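You operate a simulated robot arm through the tools that you are given. There is no shell and no other tool.

You are at the controls of a simulated robot arm. One attempt, no reset.

Task
Put things in order on the top of the check bench. At the end: the grey can (marked "PRIMER") stands on top of the panel filter; the white pad from the top of the check bench stands where the silver dust cap of the far cab stood; the yellow pad is on the brown carton (marked "BOND"); the silver dust cap of the far cab stands where the grey can stood; whatever was shut is shut again. Leave all else as you found it, and nothing knocked over.
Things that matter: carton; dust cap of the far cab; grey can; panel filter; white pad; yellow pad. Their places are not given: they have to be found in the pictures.

Only the result counts: the job must be done as asked and must still hold three seconds after the hand-in. Knocking over, shifting, dropping, spilling or breaking anything else fails it. Lids that push on must go on centred and level and be pressed home; caps that screw on are set level and turned clockwise until they are tight.

Robot
A 7-joint arm with a two-finger parallel gripper, fixed in place. Base frame: the origin is at the foot of the arm, x ahead of it, y to its left, z up; the work surface is at about z = 0. Units: m, rad, N and s.
With the tool pointing down near the work surface it reaches from about 0.24 to 0.62 m from the base axis. Its first joint turns from -1.152 to 1.152 rad. Payload 2.6 kg.
Tool frame: the origin (TCP) lies between the finger pads and is the grasp point; the fingertips stand 0.03 m ahead of it; z points along the fingers, y is the line along which they close. Largest opening 0.094 m; finger width 0.028, thickness 0.01; the body of the gripper, 0.05 by 0.096 m, starts 0.055 m behind the TCP.
Orientation is told as [roll, pitch, yaw] about the base's x, y, z axes, in that order, counted from this pose: with the fingers straight down and closing along the base's y, the tool's x points along the base's -x, its y along +y and its z along -z.

Tools
- The arm moves only by the tool step_arm. Its argument "series" is a list of rows, each a list of 7 numbers: the shift along the base's x, y, z in cm, then the turn, a rotation vector about the base's x, y, z in rad, then the opening, from 0 (shut) to 1 (fully open). In form: [[tx, ty, tz, wx, wy, wz, gripper], ...]. A call has 1 to 20 rows; each row is the pose to reach, as a shift and turn from the pose commanded when the call began. Rows are played at 5 a second. More than 0.05 m and 0.15 rad between two rows, or a gripper value outside its range, and nothing of the call is played. A pose out of reach is approached as far as the arm can. The call stops where the force on the tool passes 40 N (or 10 N more than at its start, if that is more) or the arm is blocked; 0.2 s more then pass. Each finger travels about 0.072 m/s and halts on what it meets, pressing with about 31 N; the grip force reading is that of the motor and also rises with nothing between the fingers. The clock runs only during rows and for 0.2 s after the last one: add rows that repeat a pose to give the fingers time. It gives the time, the measured TCP pose, the force on the tool (base axes), the opening and the grip force at its end, in the units of the frame above (readings bear some noise), with the torque about the TCP (base axes, N m) and any sound that the robot's microphone picked up, and new pictures: "show" is both (left out), scene, wrist or none.
- Cameras (640 x 400 px; columns grow to the right, rows downward): "scene" is fixed at [0.0547, 0.4573, 0.5622]; the picture's right is [-0.51, -0.86, 0.00], its down [-0.52, 0.30, -0.80] and it looks along [0.69, -0.40, -0.60] (base axes); focal length 237 px, centre (320, 200). "wrist" rides on the gripper at [0.076, 0.014, -0.103] in the tool frame; the picture's right is [-0.18, 0.98, 0.00], its down [-0.75, -0.14, -0.64] and it looks along [-0.63, -0.12, 0.77] (tool axes); focal length 243 px, centre (320, 200).
- probe_pixels(camera, pixels): for up to 12 pixels [column, row] of the newest picture of that camera ("zoom" is the newest enlarged one), the place [x, y, z] in the base frame of the surface seen there, good to about 0.002 m. No time passes.
- enlarge(camera, box): a new picture of the part [left, top, right, bottom] of that camera's present view, enlarged. No time passes.
- close_job(): hands the job in; it is judged then, once.

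Leave the gripper open and the arm clear of the work at the hand-in unless told otherwise.

The tools are called as name(argument=value, ...) on one line, values as JSON. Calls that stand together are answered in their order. step_arm: Moves the arm, as the interface text tells. Its arguments: {"type":"object","properties":{"series":{"type":"array","items":{"type":"array","items":{"type":"number"}}},"show":{"type":"string","enum":["both","scene","wrist","none"]}},"required":["series"]} The other tools are called the same way: probe_pixels (camera, pixels) gives the place of the surface under pixels of a picture; enlarge (camera, box) takes an enlarged picture of a part of a camera's view; close_job () hands the job in.

At the start:

```text
clock: 0.0
tool_pos: [0.4286, 0.0516, 0.3507]
tool_rot: [0.001, 0.001, 0.002]
force: [0.4, -0.3, 0.2]
torque: [-0.02, -0.03, 0.01]
grip_width: 0.0939
grip_force: 0.0
```

scene: 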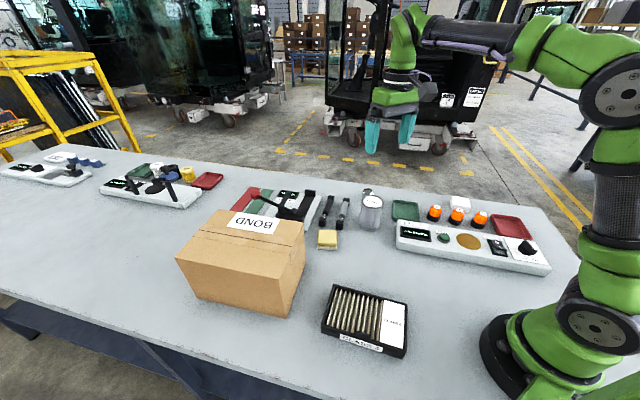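
wrist: 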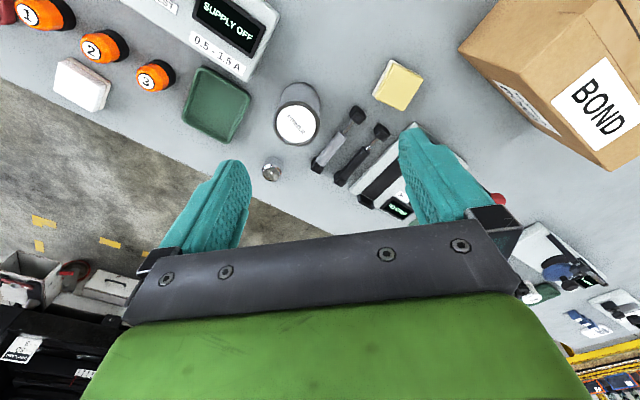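

I see a bench with a carton "BOND", a yellow pad near it, a grey can at (371,210), a filter at (365,320), three panels ("cabs"?). I'll enlarge several regions to identify things.

enlarge(camera="scene", box=[220, 170, 400, 280])

enlarge(camera="scene", box=[380, 180, 560, 290])

enlarge(camera="scene", box=[0, 140, 230, 220])

enlarge(camera="wrist", box=[160, 40, 480, 240])

enlarge(camera="wrist", box=[0, 0, 320, 200])

enlarge(camera="scene", box=[300, 270, 430, 370])

```text
3.56 times, centred on (310, 225) of scene
```

zoom: 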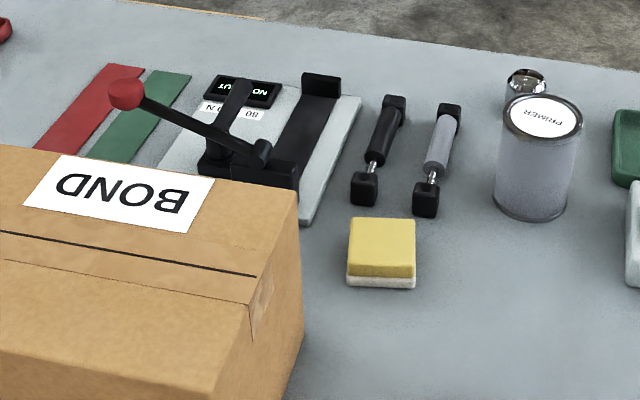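

```text
3.56 times, centred on (470, 235) of scene
```

zoom: 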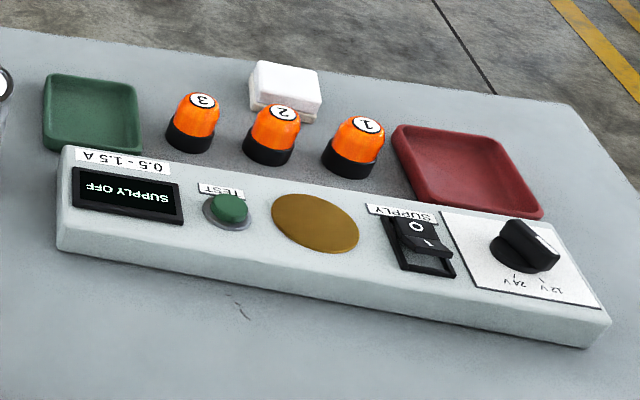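

```text
2.78 times, centred on (115, 180) of scene
```

zoom: 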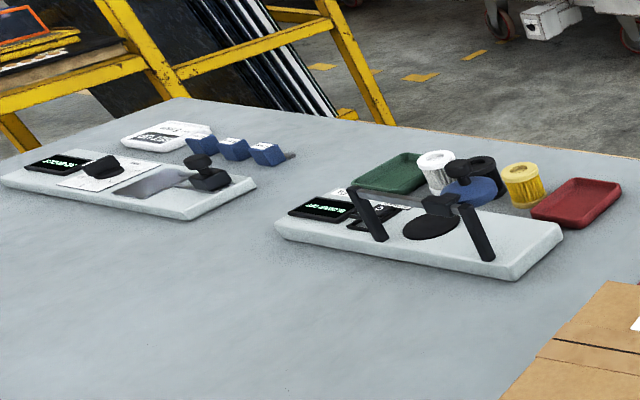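

```text
2.00 times, centred on (320, 140) of wrist
```

zoom: 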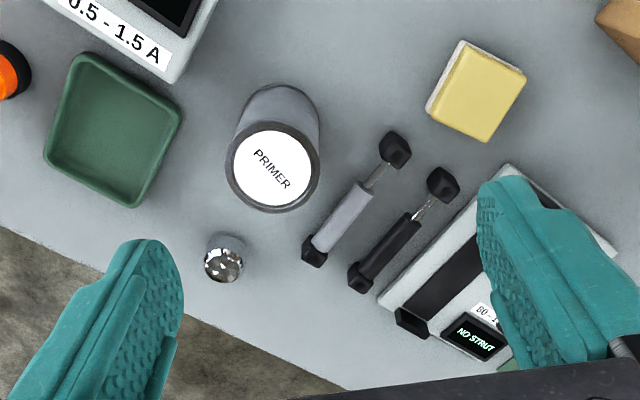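

```text
2.00 times, centred on (160, 100) of wrist
```

zoom: 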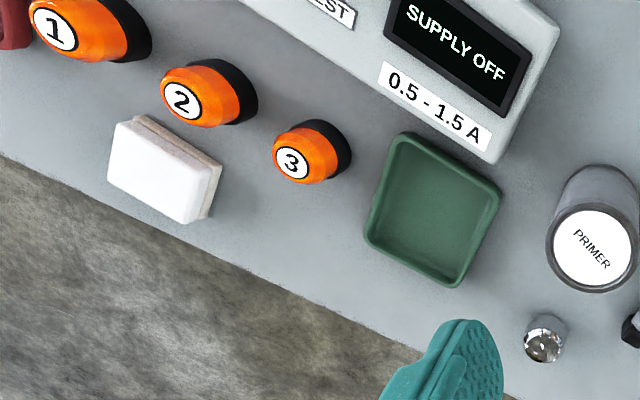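

```text
4.00 times, centred on (365, 320) of scene
```

zoom: 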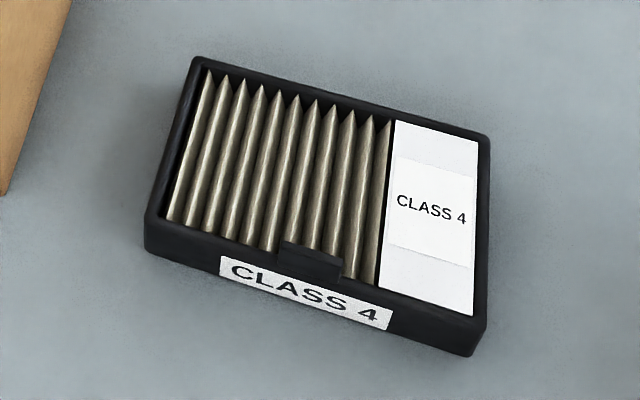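

I'll probe the relevant objects in the scene and wrist pictures to get coordinates.

probe_pixels(camera="wrist", pixels=[[272, 172], [268, 162], [296, 125], [280, 125], [313, 125], [296, 140], [296, 110], [398, 84], [80, 84], [290, 170], [255, 180], [345, 215]])

probe_pixels(camera="scene", pixels=[[328, 236], [460, 203], [371, 200], [367, 191], [371, 228], [222, 230], [250, 222], [180, 258], [274, 278], [302, 228], [238, 210], [278, 316]])

probe_pixels(camera="scene", pixels=[[350, 288], [421, 303], [404, 353], [338, 335], [352, 312], [396, 320], [366, 305], [345, 310], [375, 330], [380, 358], [420, 330], [330, 290]])

enlarge(camera="scene", box=[345, 175, 395, 235])

enlarge(camera="scene", box=[280, 0, 520, 170])

enlarge(camera="scene", box=[60, 0, 300, 150])

```text
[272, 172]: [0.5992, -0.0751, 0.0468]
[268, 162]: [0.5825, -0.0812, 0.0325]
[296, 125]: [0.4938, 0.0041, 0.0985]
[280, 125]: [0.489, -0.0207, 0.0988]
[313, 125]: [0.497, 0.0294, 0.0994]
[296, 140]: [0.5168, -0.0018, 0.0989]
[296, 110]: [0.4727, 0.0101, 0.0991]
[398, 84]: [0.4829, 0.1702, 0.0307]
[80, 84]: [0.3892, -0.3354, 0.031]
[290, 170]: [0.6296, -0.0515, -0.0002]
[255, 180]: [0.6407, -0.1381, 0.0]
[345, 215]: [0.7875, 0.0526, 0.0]
```

```text
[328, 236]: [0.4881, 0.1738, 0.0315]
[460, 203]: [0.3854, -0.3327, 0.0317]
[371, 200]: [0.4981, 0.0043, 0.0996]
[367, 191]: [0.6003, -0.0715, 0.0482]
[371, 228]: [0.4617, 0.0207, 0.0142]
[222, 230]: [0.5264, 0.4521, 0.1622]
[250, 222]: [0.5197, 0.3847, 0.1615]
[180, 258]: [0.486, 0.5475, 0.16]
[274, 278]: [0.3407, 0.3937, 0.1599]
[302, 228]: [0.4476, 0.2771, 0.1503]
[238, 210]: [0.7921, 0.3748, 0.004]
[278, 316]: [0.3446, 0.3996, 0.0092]
```

```text
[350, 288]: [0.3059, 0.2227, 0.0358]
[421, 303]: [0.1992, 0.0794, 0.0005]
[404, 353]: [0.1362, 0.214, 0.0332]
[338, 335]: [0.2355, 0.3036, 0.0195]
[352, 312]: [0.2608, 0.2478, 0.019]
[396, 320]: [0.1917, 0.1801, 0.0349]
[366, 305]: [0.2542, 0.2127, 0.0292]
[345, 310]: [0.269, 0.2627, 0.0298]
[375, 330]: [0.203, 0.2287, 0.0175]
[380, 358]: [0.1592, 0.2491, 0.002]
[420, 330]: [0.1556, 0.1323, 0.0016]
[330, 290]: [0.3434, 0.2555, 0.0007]
```

```text
6.67 times, centred on (370, 205) of scene
```

zoom: 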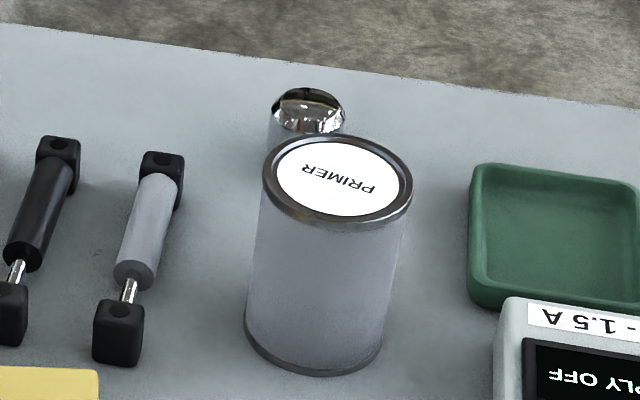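

```text
2.35 times, centred on (400, 85) of scene
```

zoom: 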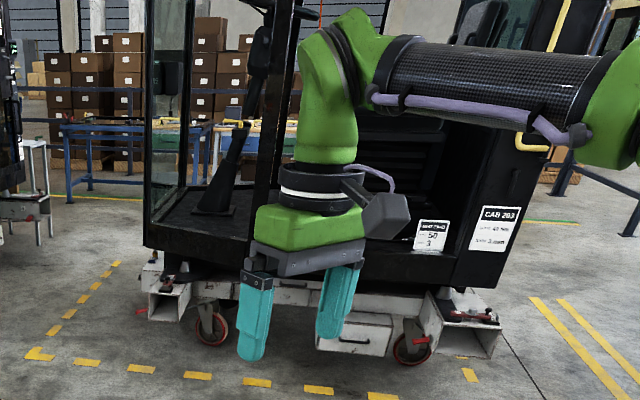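

```text
2.67 times, centred on (180, 75) of scene
```

zoom: 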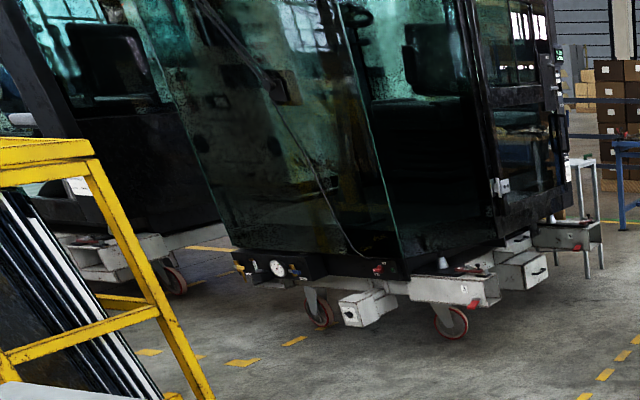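

The silver cap on the bench is at about (0.60,-0.07), behind the can. I'll zoom for finer outlines of the cap, the filter and the pads.

enlarge(camera="wrist", box=[240, 70, 340, 200])

probe_pixels(camera="wrist", pixels=[[237, 100], [222, 143], [313, 165], [340, 135], [355, 115], [340, 170], [345, 185], [385, 135], [382, 92], [415, 72], [400, 108], [389, 62]])

probe_pixels(camera="wrist", pixels=[[64, 60], [108, 80], [95, 108], [55, 92], [40, 18], [103, 45], [155, 77], [10, 70], [150, 160], [200, 205], [300, 180], [320, 210]])

enlarge(camera="scene", box=[310, 270, 420, 370])

probe_pixels(camera="zoom", pixels=[[160, 65], [455, 145], [440, 345], [105, 240], [140, 190], [300, 150], [200, 100], [240, 230], [360, 130], [400, 200], [400, 290], [250, 268]])

```text
3.08 times, centred on (290, 135) of wrist
```

zoom: 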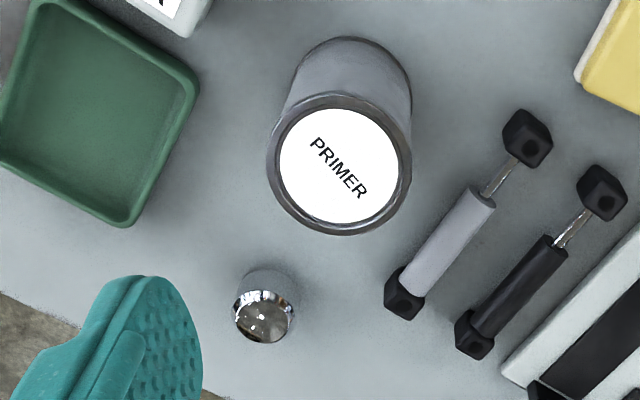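

```text
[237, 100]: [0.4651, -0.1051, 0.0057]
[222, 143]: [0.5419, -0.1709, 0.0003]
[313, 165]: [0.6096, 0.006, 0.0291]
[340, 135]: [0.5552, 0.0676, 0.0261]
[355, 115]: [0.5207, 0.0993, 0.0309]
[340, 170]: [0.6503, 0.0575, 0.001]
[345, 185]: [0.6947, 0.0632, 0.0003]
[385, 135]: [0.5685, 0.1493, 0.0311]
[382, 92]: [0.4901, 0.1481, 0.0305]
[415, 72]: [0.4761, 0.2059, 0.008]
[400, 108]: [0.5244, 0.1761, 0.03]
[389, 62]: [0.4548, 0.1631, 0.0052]
```

```text
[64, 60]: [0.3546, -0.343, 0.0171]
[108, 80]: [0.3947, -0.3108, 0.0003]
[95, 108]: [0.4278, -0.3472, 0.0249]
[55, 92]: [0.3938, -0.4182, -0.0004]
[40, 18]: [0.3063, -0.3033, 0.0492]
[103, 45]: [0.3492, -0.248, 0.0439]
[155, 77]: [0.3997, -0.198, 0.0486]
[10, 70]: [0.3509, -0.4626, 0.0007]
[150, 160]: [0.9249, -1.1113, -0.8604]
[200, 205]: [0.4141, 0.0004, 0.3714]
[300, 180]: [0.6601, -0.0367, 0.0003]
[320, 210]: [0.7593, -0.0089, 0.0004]
```

```text
4.00 times, centred on (365, 320) of scene
```

zoom: 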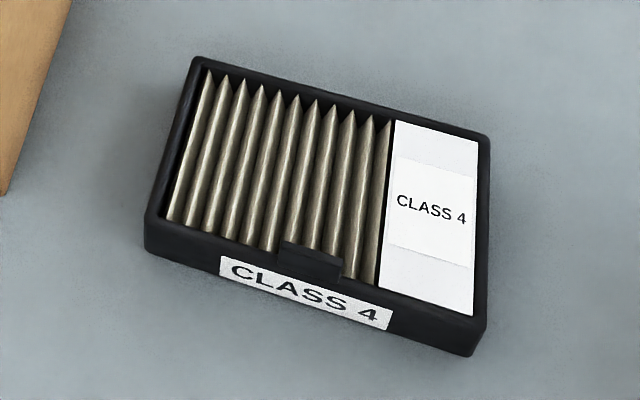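

```text
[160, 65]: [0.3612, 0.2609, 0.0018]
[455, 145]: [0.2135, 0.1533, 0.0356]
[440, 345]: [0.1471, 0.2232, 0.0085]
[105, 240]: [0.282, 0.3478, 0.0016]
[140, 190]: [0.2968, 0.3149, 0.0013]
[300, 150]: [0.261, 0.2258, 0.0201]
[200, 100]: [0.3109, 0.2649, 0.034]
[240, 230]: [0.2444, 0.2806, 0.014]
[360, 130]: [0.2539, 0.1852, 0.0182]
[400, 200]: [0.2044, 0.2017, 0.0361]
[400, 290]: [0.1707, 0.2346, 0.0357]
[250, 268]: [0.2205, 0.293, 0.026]
```

The filter has a frame, a pleated recess and a white "CLASS 4" plate. I'll measure the frame corners and the pleat ridge heights.

probe_pixels(camera="zoom", pixels=[[199, 62], [485, 139], [477, 335], [153, 225], [210, 76], [243, 84], [279, 92], [314, 101], [350, 112], [388, 125], [382, 285], [172, 215]])

probe_pixels(camera="zoom", pixels=[[245, 160], [250, 160], [255, 160], [260, 160], [265, 160], [270, 160], [275, 160], [280, 160], [285, 160], [290, 160], [295, 160], [305, 160]])

probe_pixels(camera="zoom", pixels=[[285, 245], [338, 262], [310, 252], [310, 270], [392, 130], [476, 145], [470, 310], [383, 287], [390, 120], [375, 280], [190, 60], [320, 85]])

```text
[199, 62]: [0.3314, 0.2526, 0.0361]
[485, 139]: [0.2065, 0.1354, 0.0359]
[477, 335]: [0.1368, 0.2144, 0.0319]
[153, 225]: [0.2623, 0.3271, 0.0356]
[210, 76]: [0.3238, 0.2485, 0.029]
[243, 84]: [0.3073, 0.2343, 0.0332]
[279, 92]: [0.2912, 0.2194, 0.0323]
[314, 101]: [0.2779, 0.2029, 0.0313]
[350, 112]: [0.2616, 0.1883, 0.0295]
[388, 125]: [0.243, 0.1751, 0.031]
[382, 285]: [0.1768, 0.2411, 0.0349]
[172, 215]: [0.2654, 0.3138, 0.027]
```

```text
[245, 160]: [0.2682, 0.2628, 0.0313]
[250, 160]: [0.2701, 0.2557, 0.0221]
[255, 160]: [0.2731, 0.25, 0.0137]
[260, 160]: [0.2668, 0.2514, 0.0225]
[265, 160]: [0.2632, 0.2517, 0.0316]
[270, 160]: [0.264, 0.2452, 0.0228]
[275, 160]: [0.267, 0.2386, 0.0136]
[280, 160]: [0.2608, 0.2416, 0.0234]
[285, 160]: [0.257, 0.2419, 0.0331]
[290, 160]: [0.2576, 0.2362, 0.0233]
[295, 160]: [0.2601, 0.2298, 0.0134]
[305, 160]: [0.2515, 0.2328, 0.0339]
```

```text
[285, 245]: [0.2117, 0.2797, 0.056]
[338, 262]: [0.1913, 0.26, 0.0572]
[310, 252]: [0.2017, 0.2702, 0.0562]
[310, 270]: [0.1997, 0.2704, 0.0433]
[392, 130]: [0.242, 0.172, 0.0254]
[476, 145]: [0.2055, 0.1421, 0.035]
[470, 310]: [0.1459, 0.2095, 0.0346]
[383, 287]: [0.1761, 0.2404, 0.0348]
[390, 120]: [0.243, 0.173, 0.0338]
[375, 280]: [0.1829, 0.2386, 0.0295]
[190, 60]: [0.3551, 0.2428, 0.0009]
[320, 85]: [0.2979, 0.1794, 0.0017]
```

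The pleat ridges are at z≈0.034 and the frame at 0.036. A tab on the frame edge reaches z≈0.057 at (0.20,0.27). Before grasping anything I'll move left at this height to view the area hidden by the carton.

step_arm(series=[[-2, 4, 0, 0, 0, 0, 1], [-4, 8, 1, 0, 0, 0, 1], [-6, 12, 2, 0, 0, 0, 1], [-8, 16, 3, 0, 0, 0, 1], [-10, 20, 4, 0, 0, 0, 1], [-10, 20, 4, 0, 0, 0, 1]])

```text
clock: 1.4
tool_pos: [0.3266, 0.2521, 0.391]
tool_rot: [0.001, 0.001, 0.001]
force: [-0.2, 0.3, -0.4]
torque: [0.03, -0.04, 0.01]
grip_width: 0.0939
grip_force: 0.0
```

scene: 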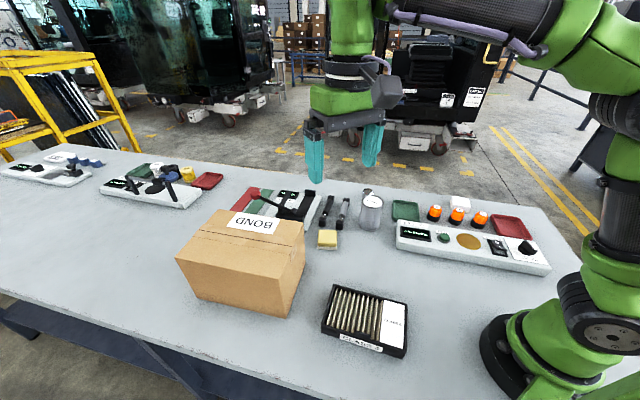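
wrist: 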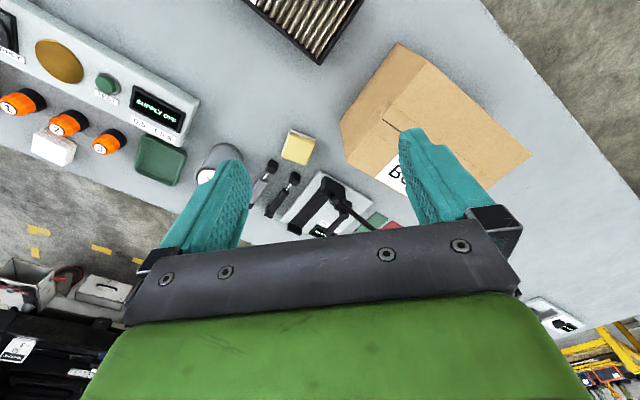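

Nothing else is hidden there, and only one silver cap stands on the bench. I'll measure the carton top from here, then move over the can.

enlarge(camera="wrist", box=[330, 30, 540, 200])

probe_pixels(camera="wrist", pixels=[[385, 125], [398, 135], [410, 120], [430, 100], [450, 120], [480, 140], [500, 150], [395, 165], [400, 100], [420, 85], [460, 170], [525, 155]])

probe_pixels(camera="scene", pixels=[[230, 212], [303, 226], [260, 277], [180, 256], [240, 250], [220, 245], [260, 250], [250, 240], [275, 245], [212, 238], [285, 232], [270, 262]])

```text
2.35 times, centred on (435, 115) of wrist
```

zoom: 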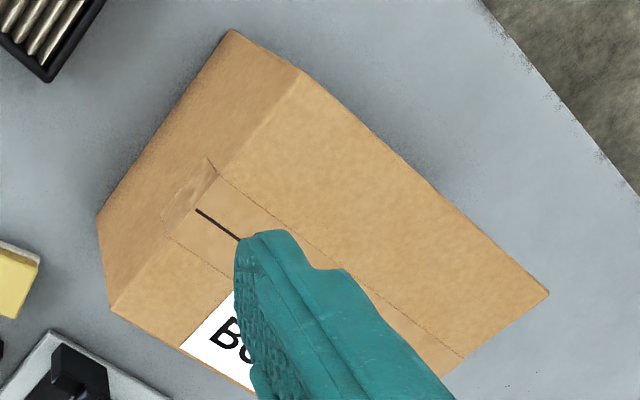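

```text
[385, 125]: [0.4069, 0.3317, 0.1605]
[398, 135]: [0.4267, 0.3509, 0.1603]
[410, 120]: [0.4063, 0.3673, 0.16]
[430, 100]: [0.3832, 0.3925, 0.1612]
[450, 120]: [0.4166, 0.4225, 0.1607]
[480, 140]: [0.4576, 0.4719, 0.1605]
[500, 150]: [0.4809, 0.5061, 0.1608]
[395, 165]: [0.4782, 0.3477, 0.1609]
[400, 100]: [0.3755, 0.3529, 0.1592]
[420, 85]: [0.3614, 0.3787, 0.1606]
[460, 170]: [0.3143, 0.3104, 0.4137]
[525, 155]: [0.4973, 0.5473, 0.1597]
```

```text
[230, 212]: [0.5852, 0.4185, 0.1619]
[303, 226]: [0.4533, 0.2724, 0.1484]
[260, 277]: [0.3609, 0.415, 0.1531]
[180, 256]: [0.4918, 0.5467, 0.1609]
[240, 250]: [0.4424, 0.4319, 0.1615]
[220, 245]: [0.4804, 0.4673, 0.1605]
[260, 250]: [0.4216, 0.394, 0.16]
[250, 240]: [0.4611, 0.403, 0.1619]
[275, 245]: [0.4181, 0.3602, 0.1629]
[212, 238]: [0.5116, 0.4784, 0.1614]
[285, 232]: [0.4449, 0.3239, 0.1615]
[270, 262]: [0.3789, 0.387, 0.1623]
```

Carton top is z≈0.16, and about (0.435,0.385) is a good spot on it. Now I move above the can at about z = 0.22.

step_arm(series=[[2.1, -3.5, -1, 0, 0, 0, 1], [4.2, -7, -3, 0, 0, 0, 1], [6.3, -10.5, -5, 0, 0, 0, 1], [8.4, -14, -7, 0, 0, 0, 1], [10.5, -17.5, -9, 0, 0, 0, 1], [12.6, -21, -11, 0, 0, 0, 1], [14.8, -24.8, -13, 0, 0, 0, 1], [16.6, -24.8, -16, 0, 0, 0, 1], [16.6, -24.8, -16, 0, 0, 0, 1]])

```text
clock: 3.4
tool_pos: [0.4943, 0.0028, 0.2297]
tool_rot: [0.001, -0.001, 0.0]
force: [-0.2, 0.1, -0.1]
torque: [-0.01, -0.02, 0.01]
grip_width: 0.094
grip_force: 0.2
```

scene: 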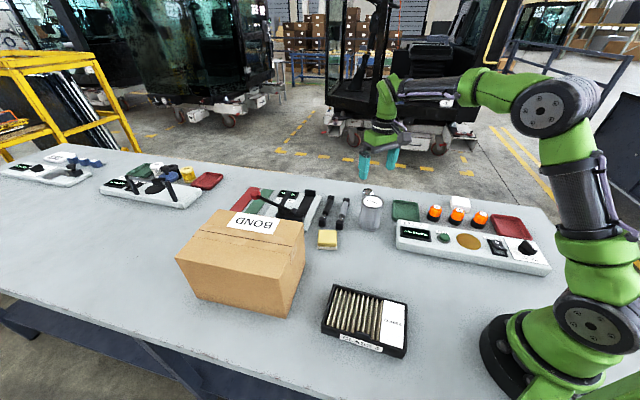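
wrist: 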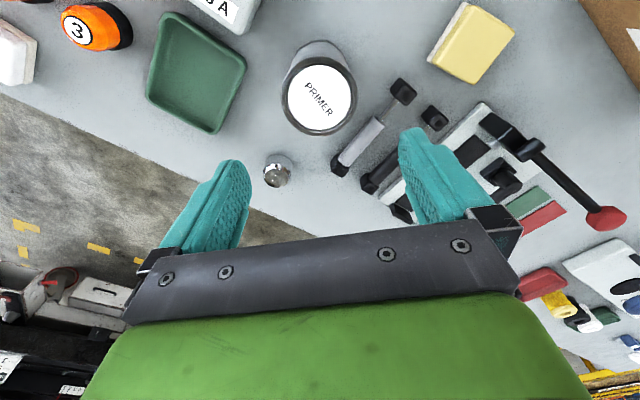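

The can's lid is at about (320,98) in the wrist view. I'll probe the rim, the cap and the yellow pad more precisely.

enlarge(camera="wrist", box=[250, 30, 390, 200])

probe_pixels(camera="wrist", pixels=[[320, 67], [320, 129], [286, 98], [354, 98], [296, 74], [344, 74], [296, 120], [344, 122], [277, 178], [272, 170], [285, 178], [266, 178]])

enlarge(camera="wrist", box=[250, 145, 310, 195])

probe_pixels(camera="zoom", pixels=[[80, 60], [320, 60], [320, 340], [320, 200], [250, 250], [300, 260], [320, 270], [340, 280], [230, 180], [210, 200], [420, 250], [350, 330]])

```text
2.35 times, centred on (320, 115) of wrist
```

zoom: 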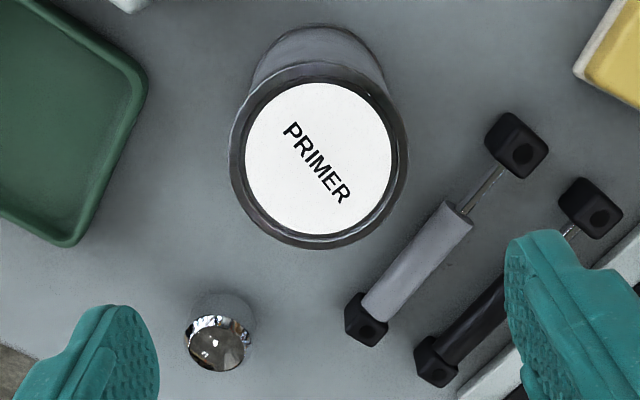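

```text
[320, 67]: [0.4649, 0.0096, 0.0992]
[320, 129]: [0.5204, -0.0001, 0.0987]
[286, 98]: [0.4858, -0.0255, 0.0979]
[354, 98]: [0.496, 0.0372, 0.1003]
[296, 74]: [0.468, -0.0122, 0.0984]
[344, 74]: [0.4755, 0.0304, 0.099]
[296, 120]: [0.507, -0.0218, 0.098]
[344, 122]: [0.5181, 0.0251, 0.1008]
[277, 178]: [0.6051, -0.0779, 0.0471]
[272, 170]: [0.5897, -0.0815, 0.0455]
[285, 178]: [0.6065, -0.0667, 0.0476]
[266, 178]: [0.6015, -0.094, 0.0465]
```

```text
8.00 times, centred on (280, 170) of wrist
```

zoom: 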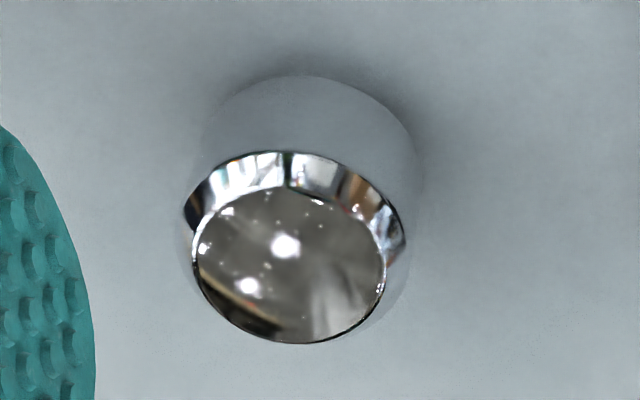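

```text
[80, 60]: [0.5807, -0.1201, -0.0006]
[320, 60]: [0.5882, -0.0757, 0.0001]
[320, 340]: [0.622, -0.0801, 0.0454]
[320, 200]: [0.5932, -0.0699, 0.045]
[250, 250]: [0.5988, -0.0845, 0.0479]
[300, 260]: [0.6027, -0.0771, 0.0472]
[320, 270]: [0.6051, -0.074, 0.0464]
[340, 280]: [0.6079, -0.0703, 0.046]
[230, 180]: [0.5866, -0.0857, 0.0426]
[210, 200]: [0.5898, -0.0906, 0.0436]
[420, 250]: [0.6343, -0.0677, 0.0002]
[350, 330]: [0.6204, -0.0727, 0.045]
```

The can's centre is about (0.492,0.0045), diameter ≈0.071, top z≈0.10. Cap centre is about (0.605,-0.077). I'll descend around the can to TCP z≈0.068 and close.

step_arm(series=[[-0.25, 0.15, -4, 0, 0, 0, 1], [-0.25, 0.15, -8, 0, 0, 0, 1], [-0.25, 0.15, -11, 0, 0, 0, 1], [-0.25, 0.15, -13.5, 0, 0, 0, 1], [-0.25, 0.15, -15, 0, 0, 0, 1], [-0.25, 0.15, -16.2, 0, 0, 0, 1], [-0.25, 0.15, -16.2, 0, 0, 0, 1]])

```text
clock: 5.0
tool_pos: [0.4916, 0.0043, 0.068]
tool_rot: [0.002, 0.0, -0.001]
force: [0.0, 0.6, 0.6]
torque: [0.01, -0.01, 0.0]
grip_width: 0.094
grip_force: 0.0
```

scene: 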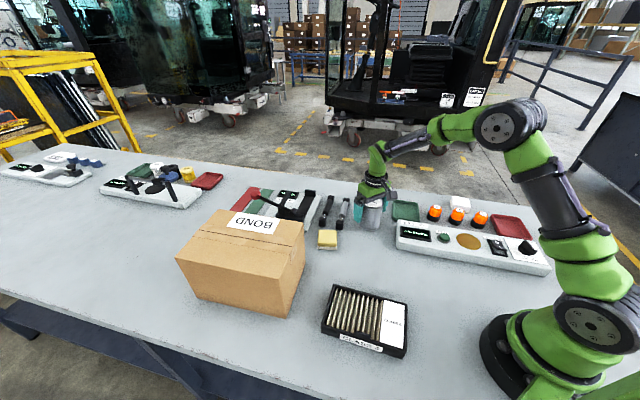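
wrist: 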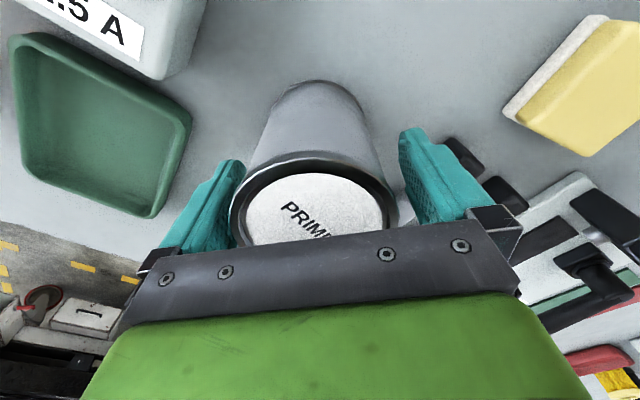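

The fingers straddle the can freely. Now I close and hold.

step_arm(series=[[0, 0, 0, 0, 0, 0, 0.7], [0, 0, 0, 0, 0, 0, 0.5], [0, 0, 0, 0, 0, 0, 0.3], [0, 0, 0, 0, 0, 0, 0.3], [0, 0, 0.3, 0, 0, 0, 0.3], [0, 0, 1, 0, 0, 0, 0.3], [0, 0, 1, 0, 0, 0, 0.3]], show="wrist")

```text
clock: 6.6
tool_pos: [0.4918, 0.0052, 0.0793]
tool_rot: [0.001, -0.001, 0.001]
force: [-0.8, -0.9, -4.6]
torque: [-0.01, 0.02, -0.01]
grip_width: 0.0726
grip_force: 30.4
```

wrist: 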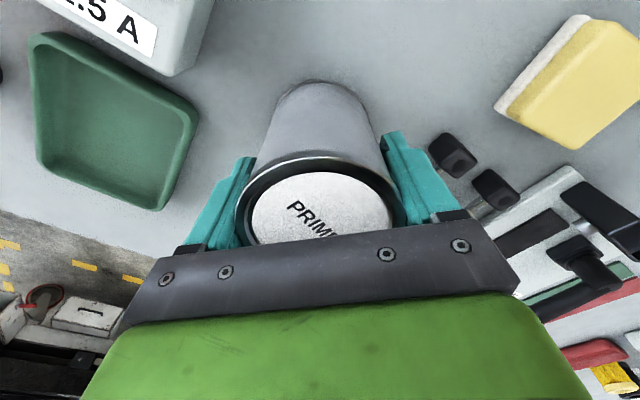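

The can is held (width 0.0726, ~4.6 N). I lift it to TCP z≈0.18 and carry it above the filter.

step_arm(series=[[0, 0, 4, 0, 0, 0, 0.3], [0, 0, 8, 0, 0, 0, 0.3], [-2.5, 2, 10, 0, 0, 0, 0.3], [-5.5, 4.6, 10, 0, 0, 0, 0.3], [-8.5, 7.4, 10, 0, 0, 0, 0.3], [-11.5, 10.2, 10, 0, 0, 0, 0.3], [-14.5, 13, 10, 0, 0, 0, 0.3], [-17.5, 15.8, 10, 0, 0, 0, 0.3], [-20.5, 18.6, 10, 0, 0, 0, 0.3], [-23, 21.2, 10, 0, 0, 0, 0.3], [-24.9, 23, 10, 0, 0, 0, 0.3], [-24.9, 23, 10, 0, 0, 0, 0.3]])

```text
clock: 9.2
tool_pos: [0.2431, 0.2364, 0.1776]
tool_rot: [-0.001, -0.001, 0.0]
force: [0.0, 0.2, -4.5]
torque: [0.03, -0.02, -0.02]
grip_width: 0.0725
grip_force: 31.1
```

scene: 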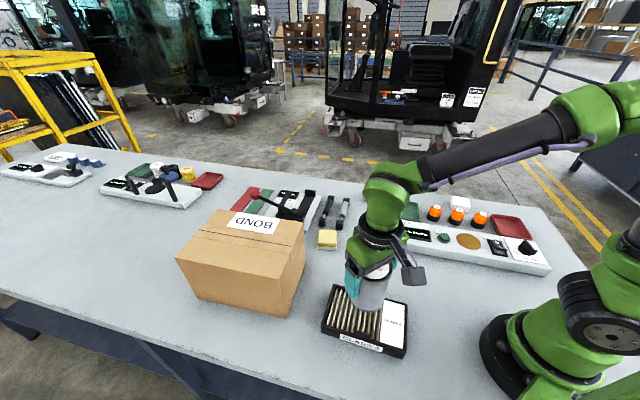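
wrist: 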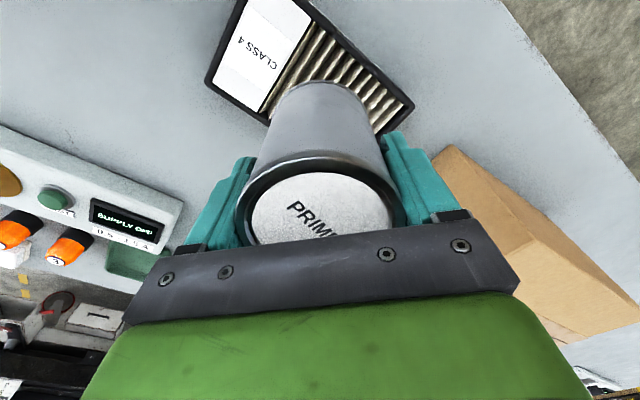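

The can hangs above the filter. I'll double-check the filter corners from the wrist view before lowering.

probe_pixels(camera="wrist", pixels=[[409, 104], [210, 80], [262, 115], [385, 125], [400, 115], [310, 35], [270, 100], [360, 70], [345, 45], [240, 5]])

enlarge(camera="scene", box=[310, 240, 430, 370])

```text
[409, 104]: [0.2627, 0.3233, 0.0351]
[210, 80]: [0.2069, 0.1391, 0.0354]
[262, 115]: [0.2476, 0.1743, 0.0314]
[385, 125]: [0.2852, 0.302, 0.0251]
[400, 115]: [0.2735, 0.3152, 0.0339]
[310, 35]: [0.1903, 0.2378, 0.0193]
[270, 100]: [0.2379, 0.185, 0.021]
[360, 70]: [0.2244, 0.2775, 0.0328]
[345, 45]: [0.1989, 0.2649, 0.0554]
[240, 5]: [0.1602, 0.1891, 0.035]
```

```text
3.08 times, centred on (370, 305) of scene
```

zoom: 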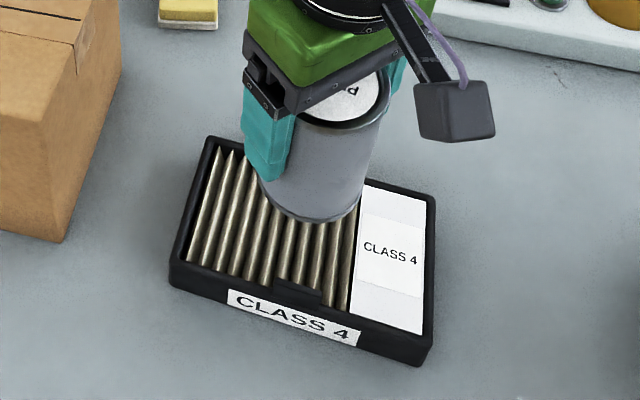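

The filter corners agree. I lower in steps to just above contact.

step_arm(series=[[0, -0.1, -2.5, 0, 0, 0, 0.3], [0, -0.1, -4.5, 0, 0, 0, 0.3], [0, -0.1, -6, 0, 0, 0, 0.3], [0, -0.1, -6.8, 0, 0, 0, 0.3], [0, -0.1, -7.0, 0, 0, 0, 0.3], [0, -0.1, -7.0, 0, 0, 0, 0.3]])

```text
clock: 10.6
tool_pos: [0.2422, 0.2341, 0.1074]
tool_rot: [0.0, 0.001, 0.0]
force: [0.1, -0.3, -4.6]
torque: [0.03, 0.02, 0.04]
grip_width: 0.0726
grip_force: 31.1
```

scene: 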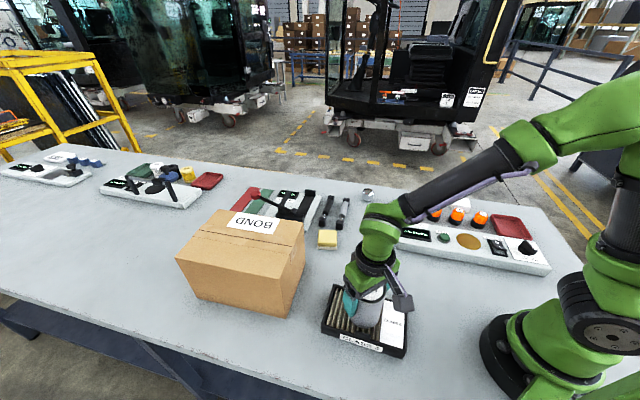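
wrist: 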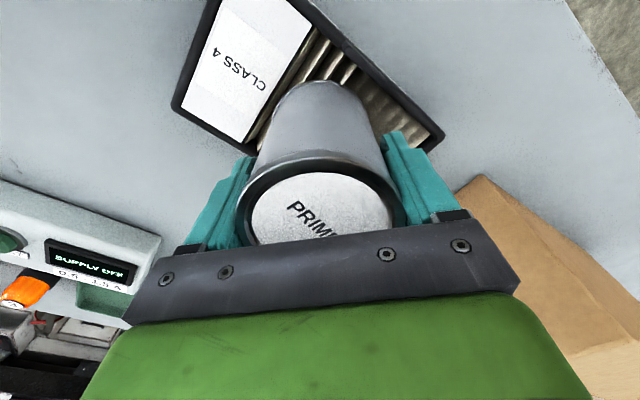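

No contact yet. I continue in 1 mm steps.

step_arm(series=[[0, 0, -0.1, 0, 0, 0, 0.3], [0, 0, -0.2, 0, 0, 0, 0.3], [0, 0, -0.3, 0, 0, 0, 0.3], [0, 0, -0.3, 0, 0, 0, 0.3]], show="none")

```text
clock: 11.6
tool_pos: [0.2427, 0.2346, 0.1044]
tool_rot: [-0.001, 0.0, 0.001]
force: [-0.5, -0.7, -3.3]
torque: [0.01, 0.03, -0.01]
grip_width: 0.0726
grip_force: 31.0
```

step_arm(series=[[0, 0, -0.05, 0, 0, 0, 0.3], [0, 0, -0.1, 0, 0, 0, 0.3], [0, 0, -0.1, 0, 0, 0, 0.3]], show="none")

```text
clock: 12.4
tool_pos: [0.2434, 0.2356, 0.1037]
tool_rot: [0.0, -0.001, 0.0]
force: [-0.3, 0.7, -3.4]
torque: [-0.01, -0.01, 0.0]
grip_width: 0.0725
grip_force: 31.4
```

Force is still mostly the can's weight. I go slightly further.

step_arm(series=[[0, 0, -0.05, 0, 0, 0, 0.3], [0, 0, -0.1, 0, 0, 0, 0.3], [0, 0, -0.1, 0, 0, 0, 0.3]], show="none")

```text
clock: 13.2
tool_pos: [0.2432, 0.235, 0.1038]
tool_rot: [0.001, 0.0, -0.001]
force: [-0.5, -1.1, -0.4]
torque: [-0.08, 0.0, 0.02]
grip_width: 0.0727
grip_force: 31.3
```

The can's weight is now carried by the filter. I open the gripper, then rise straight up.

step_arm(series=[[0, 0, 0, 0, 0, 0, 0.8], [0, 0, 0, 0, 0, 0, 1], [0, 0, 0, 0, 0, 0, 1], [0, 0, 2, 0, 0, 0, 1], [0, 0, 5, 0, 0, 0, 1], [0, 0, 9, 0, 0, 0, 1], [0, 0, 13, 0, 0, 0, 1], [0, 0, 13, 0, 0, 0, 1]])

enlarge(camera="scene", box=[310, 240, 430, 370])

```text
clock: 15.0
tool_pos: [0.243, 0.2343, 0.2336]
tool_rot: [0.0, -0.001, 0.0]
force: [0.3, 0.7, -0.3]
torque: [-0.02, -0.04, 0.01]
grip_width: 0.094
grip_force: 0.0
```

scene: 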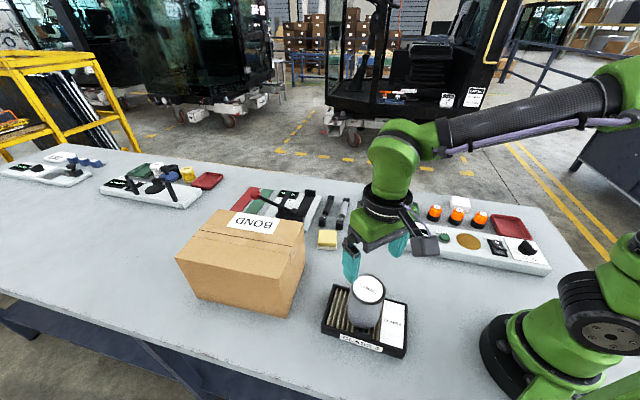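
wrist: 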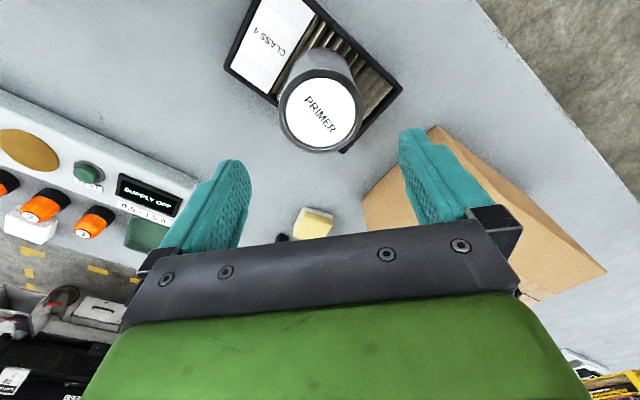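

```text
3.08 times, centred on (370, 305) of scene
```

zoom: 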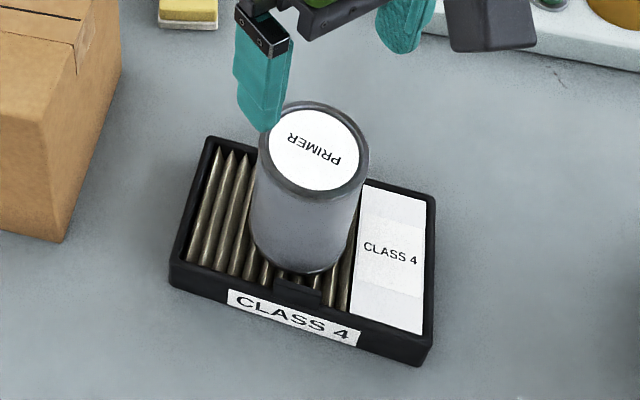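

The can stands on the filter. I'll check that its lid is level.

probe_pixels(camera="zoom", pixels=[[280, 150], [345, 150], [310, 120], [310, 185], [315, 150]])

probe_pixels(camera="wrist", pixels=[[292, 115], [350, 110], [320, 88], [320, 138], [320, 113], [312, 222]])

```text
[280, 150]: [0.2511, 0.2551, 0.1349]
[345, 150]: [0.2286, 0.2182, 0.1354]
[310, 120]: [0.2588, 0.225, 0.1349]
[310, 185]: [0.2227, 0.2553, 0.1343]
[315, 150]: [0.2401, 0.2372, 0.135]
```

```text
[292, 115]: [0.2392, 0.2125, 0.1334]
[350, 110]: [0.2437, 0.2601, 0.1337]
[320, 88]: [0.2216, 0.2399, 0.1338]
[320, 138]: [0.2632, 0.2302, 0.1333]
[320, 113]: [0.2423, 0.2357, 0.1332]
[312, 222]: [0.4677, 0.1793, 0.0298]
```

Level (all z≈0.134–0.135). Next I move over near the dust cap for a close look.

step_arm(series=[[3, -3, 0, 0, 0, 0, 1], [6, -6, 0, 0, 0, 0, 1], [9, -9, 0, 0, 0, 0, 1], [12, -12, 0, 0, 0, 0, 1], [15, -15, 0, 0, 0, 0, 1], [18, -18, 0, 0, 0, 0, 1], [21, -21, -1, 0, 0, 0, 1], [24, -24, -2, 0, 0, 0, 1], [27, -27, -3, 0, 0, 0, 1], [30, -30, -4, 0, 0, 0, 1], [31.5, -31.1, -5, 0, 0, 0, 1], [31.5, -31.1, -5, 0, 0, 0, 1]])

enlarge(camera="wrist", box=[260, 60, 380, 160])

```text
clock: 17.6
tool_pos: [0.5593, -0.0769, 0.1821]
tool_rot: [0.0, 0.0, -0.001]
force: [-0.4, -0.1, 0.6]
torque: [-0.01, -0.04, -0.06]
grip_width: 0.0942
grip_force: 0.1
```

scene: 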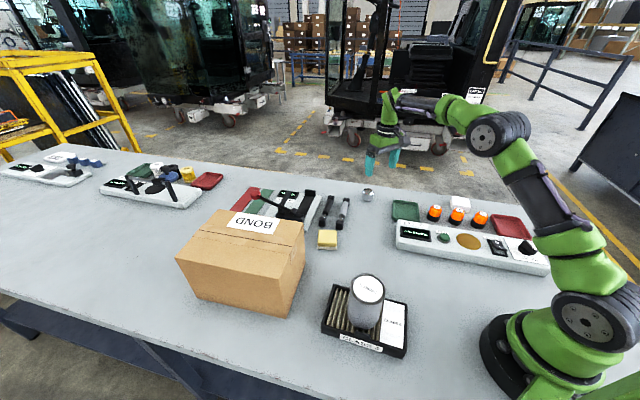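
wrist: 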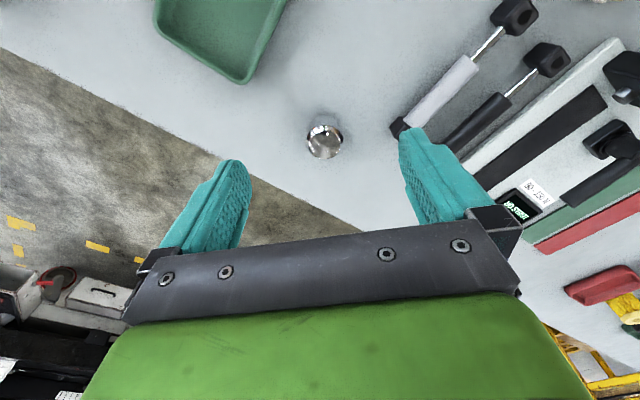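

```text
4.00 times, centred on (320, 110) of wrist
```

zoom: 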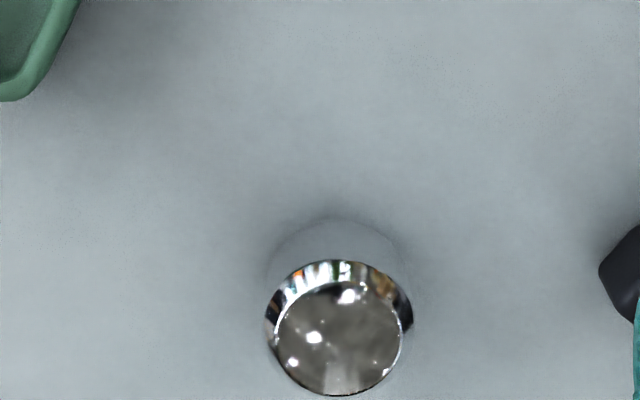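

The cap disc centre is at wrist ≈(325,143). I'll probe across it and its base.

probe_pixels(camera="zoom", pixels=[[340, 340], [290, 340], [395, 340], [340, 290], [340, 385], [340, 265], [270, 315], [408, 315], [335, 240], [335, 215], [260, 330], [425, 320]])

enlarge(camera="scene", box=[345, 175, 395, 210])

probe_pixels(camera="scene", pixels=[[368, 189], [363, 195], [373, 195], [368, 199], [368, 202], [368, 195]])

```text
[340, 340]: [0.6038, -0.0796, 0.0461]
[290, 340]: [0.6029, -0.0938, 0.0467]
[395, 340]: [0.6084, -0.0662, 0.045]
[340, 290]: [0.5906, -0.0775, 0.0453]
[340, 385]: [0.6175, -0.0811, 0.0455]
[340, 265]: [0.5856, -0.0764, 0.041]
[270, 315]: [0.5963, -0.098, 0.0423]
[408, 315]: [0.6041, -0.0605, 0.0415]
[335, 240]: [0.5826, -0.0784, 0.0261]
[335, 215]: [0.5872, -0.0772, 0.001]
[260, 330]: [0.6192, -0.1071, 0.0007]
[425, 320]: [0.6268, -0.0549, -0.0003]
```

```text
11.43 times, centred on (370, 192) of scene
```

zoom: 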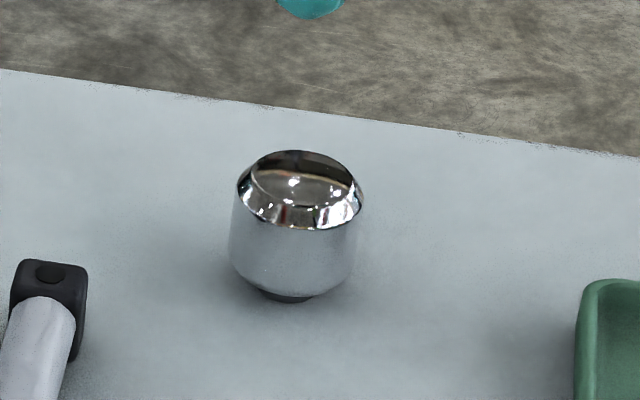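

```text
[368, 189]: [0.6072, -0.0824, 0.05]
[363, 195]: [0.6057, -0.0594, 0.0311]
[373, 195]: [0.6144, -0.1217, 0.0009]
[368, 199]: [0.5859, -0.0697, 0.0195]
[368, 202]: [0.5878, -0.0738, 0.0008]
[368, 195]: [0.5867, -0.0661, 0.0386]
```

The cap is Ø≈0.038 m, 0.046 m tall, centred at about (0.604,-0.079), with a smaller dark foot. I move above it and descend with the gripper open.

step_arm(series=[[2.5, -0.2, -2, 0, 0, 0, 1], [4.5, -0.2, -5, 0, 0, 0, 1], [4.5, -0.2, -9, 0, 0, 0, 1], [4.5, -0.2, -12, 0, 0, 0, 1], [4.5, -0.2, -13.5, 0, 0, 0, 1], [4.5, -0.2, -14.5, 0, 0, 0, 1], [4.5, -0.2, -14.5, 0, 0, 0, 1]])

enlarge(camera="scene", box=[330, 150, 410, 220])

```text
clock: 19.2
tool_pos: [0.6035, -0.0781, 0.0382]
tool_rot: [0.0, 0.0, 0.0]
force: [0.7, -0.3, -0.7]
torque: [-0.04, 0.0, -0.01]
grip_width: 0.0941
grip_force: 0.2
```

scene: 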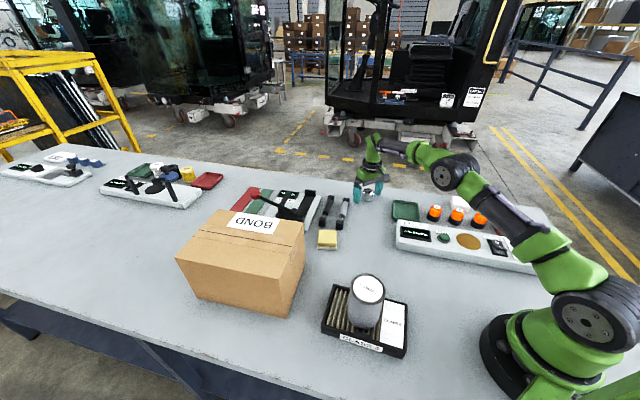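
wrist: 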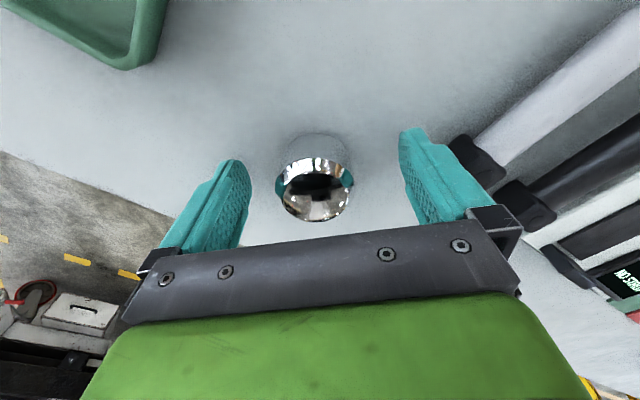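

```text
5.71 times, centred on (370, 185) of scene
```

zoom: 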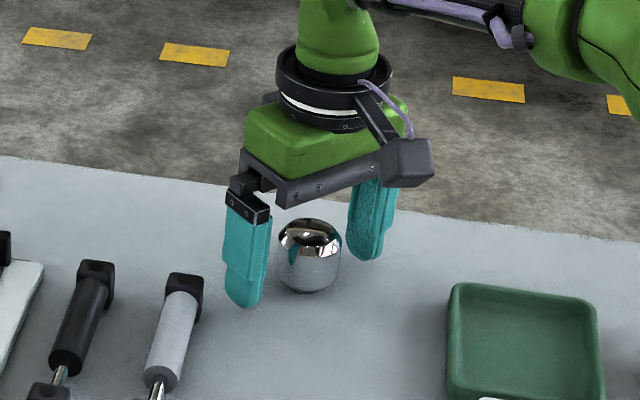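

The cap lies about 3 mm to the -y side of the finger midpoint. I shift by -0.25 cm, close, then lift 1 cm slowly, watching the force.

step_arm(series=[[0, -0.25, 0, 0, 0, 0, 1], [0, -0.25, 0, 0, 0, 0, 0.7], [0, -0.25, 0, 0, 0, 0, 0.5], [0, -0.25, 0, 0, 0, 0, 0.3], [0, -0.25, 0, 0, 0, 0, 0.1], [0, -0.25, 0, 0, 0, 0, 0.1]], show="wrist")

```text
clock: 20.6
tool_pos: [0.6029, -0.0809, 0.0386]
tool_rot: [0.0, 0.001, -0.001]
force: [-0.1, -1.2, 0.3]
torque: [0.03, 0.02, -0.03]
grip_width: 0.0418
grip_force: 30.6
```

wrist: 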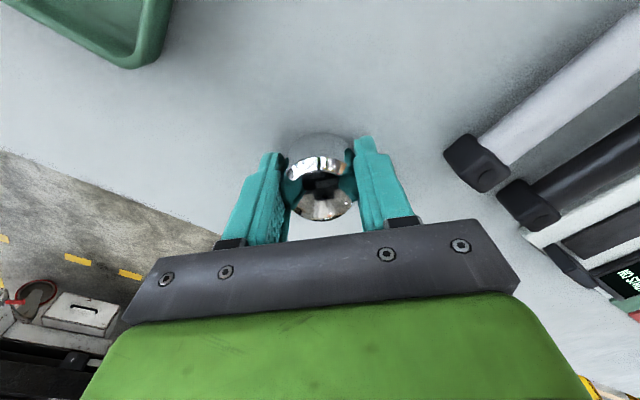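

Gripped at 0.0418 m. I lift slowly.

step_arm(series=[[0, 0, 0.3, 0, 0, 0, 0.1], [0, 0, 0.7, 0, 0, 0, 0.1], [0, 0, 1.5, 0, 0, 0, 0.1], [0, 0, 3, 0, 0, 0, 0.1], [0, 0, 3, 0, 0, 0, 0.1]])

enlarge(camera="scene", box=[330, 150, 410, 220])

```text
clock: 21.8
tool_pos: [0.6021, -0.0813, 0.0684]
tool_rot: [0.001, -0.002, 0.0]
force: [0.7, 0.1, -0.6]
torque: [-0.05, 0.01, 0.02]
grip_width: 0.0417
grip_force: 31.0
```

scene: 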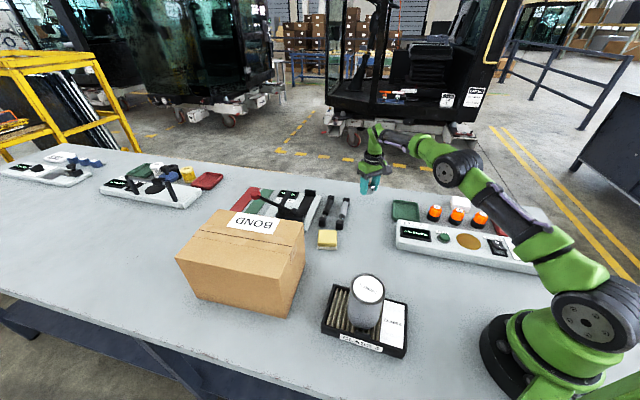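
wrist: 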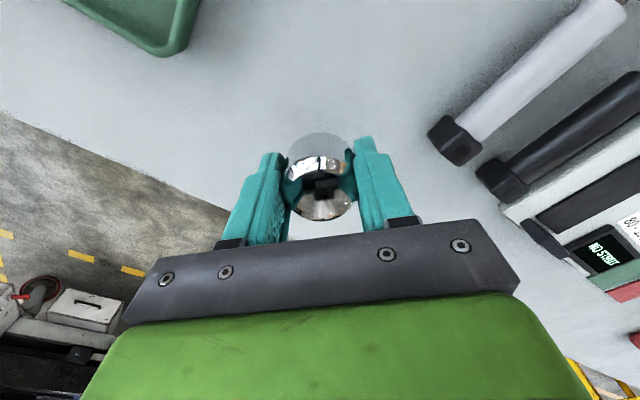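

```text
5.71 times, centred on (370, 185) of scene
```

zoom: 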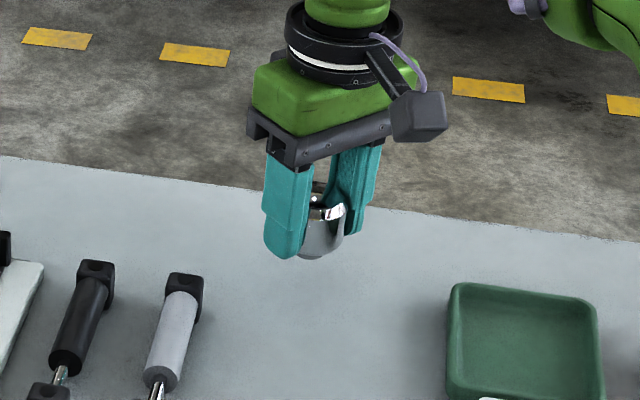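

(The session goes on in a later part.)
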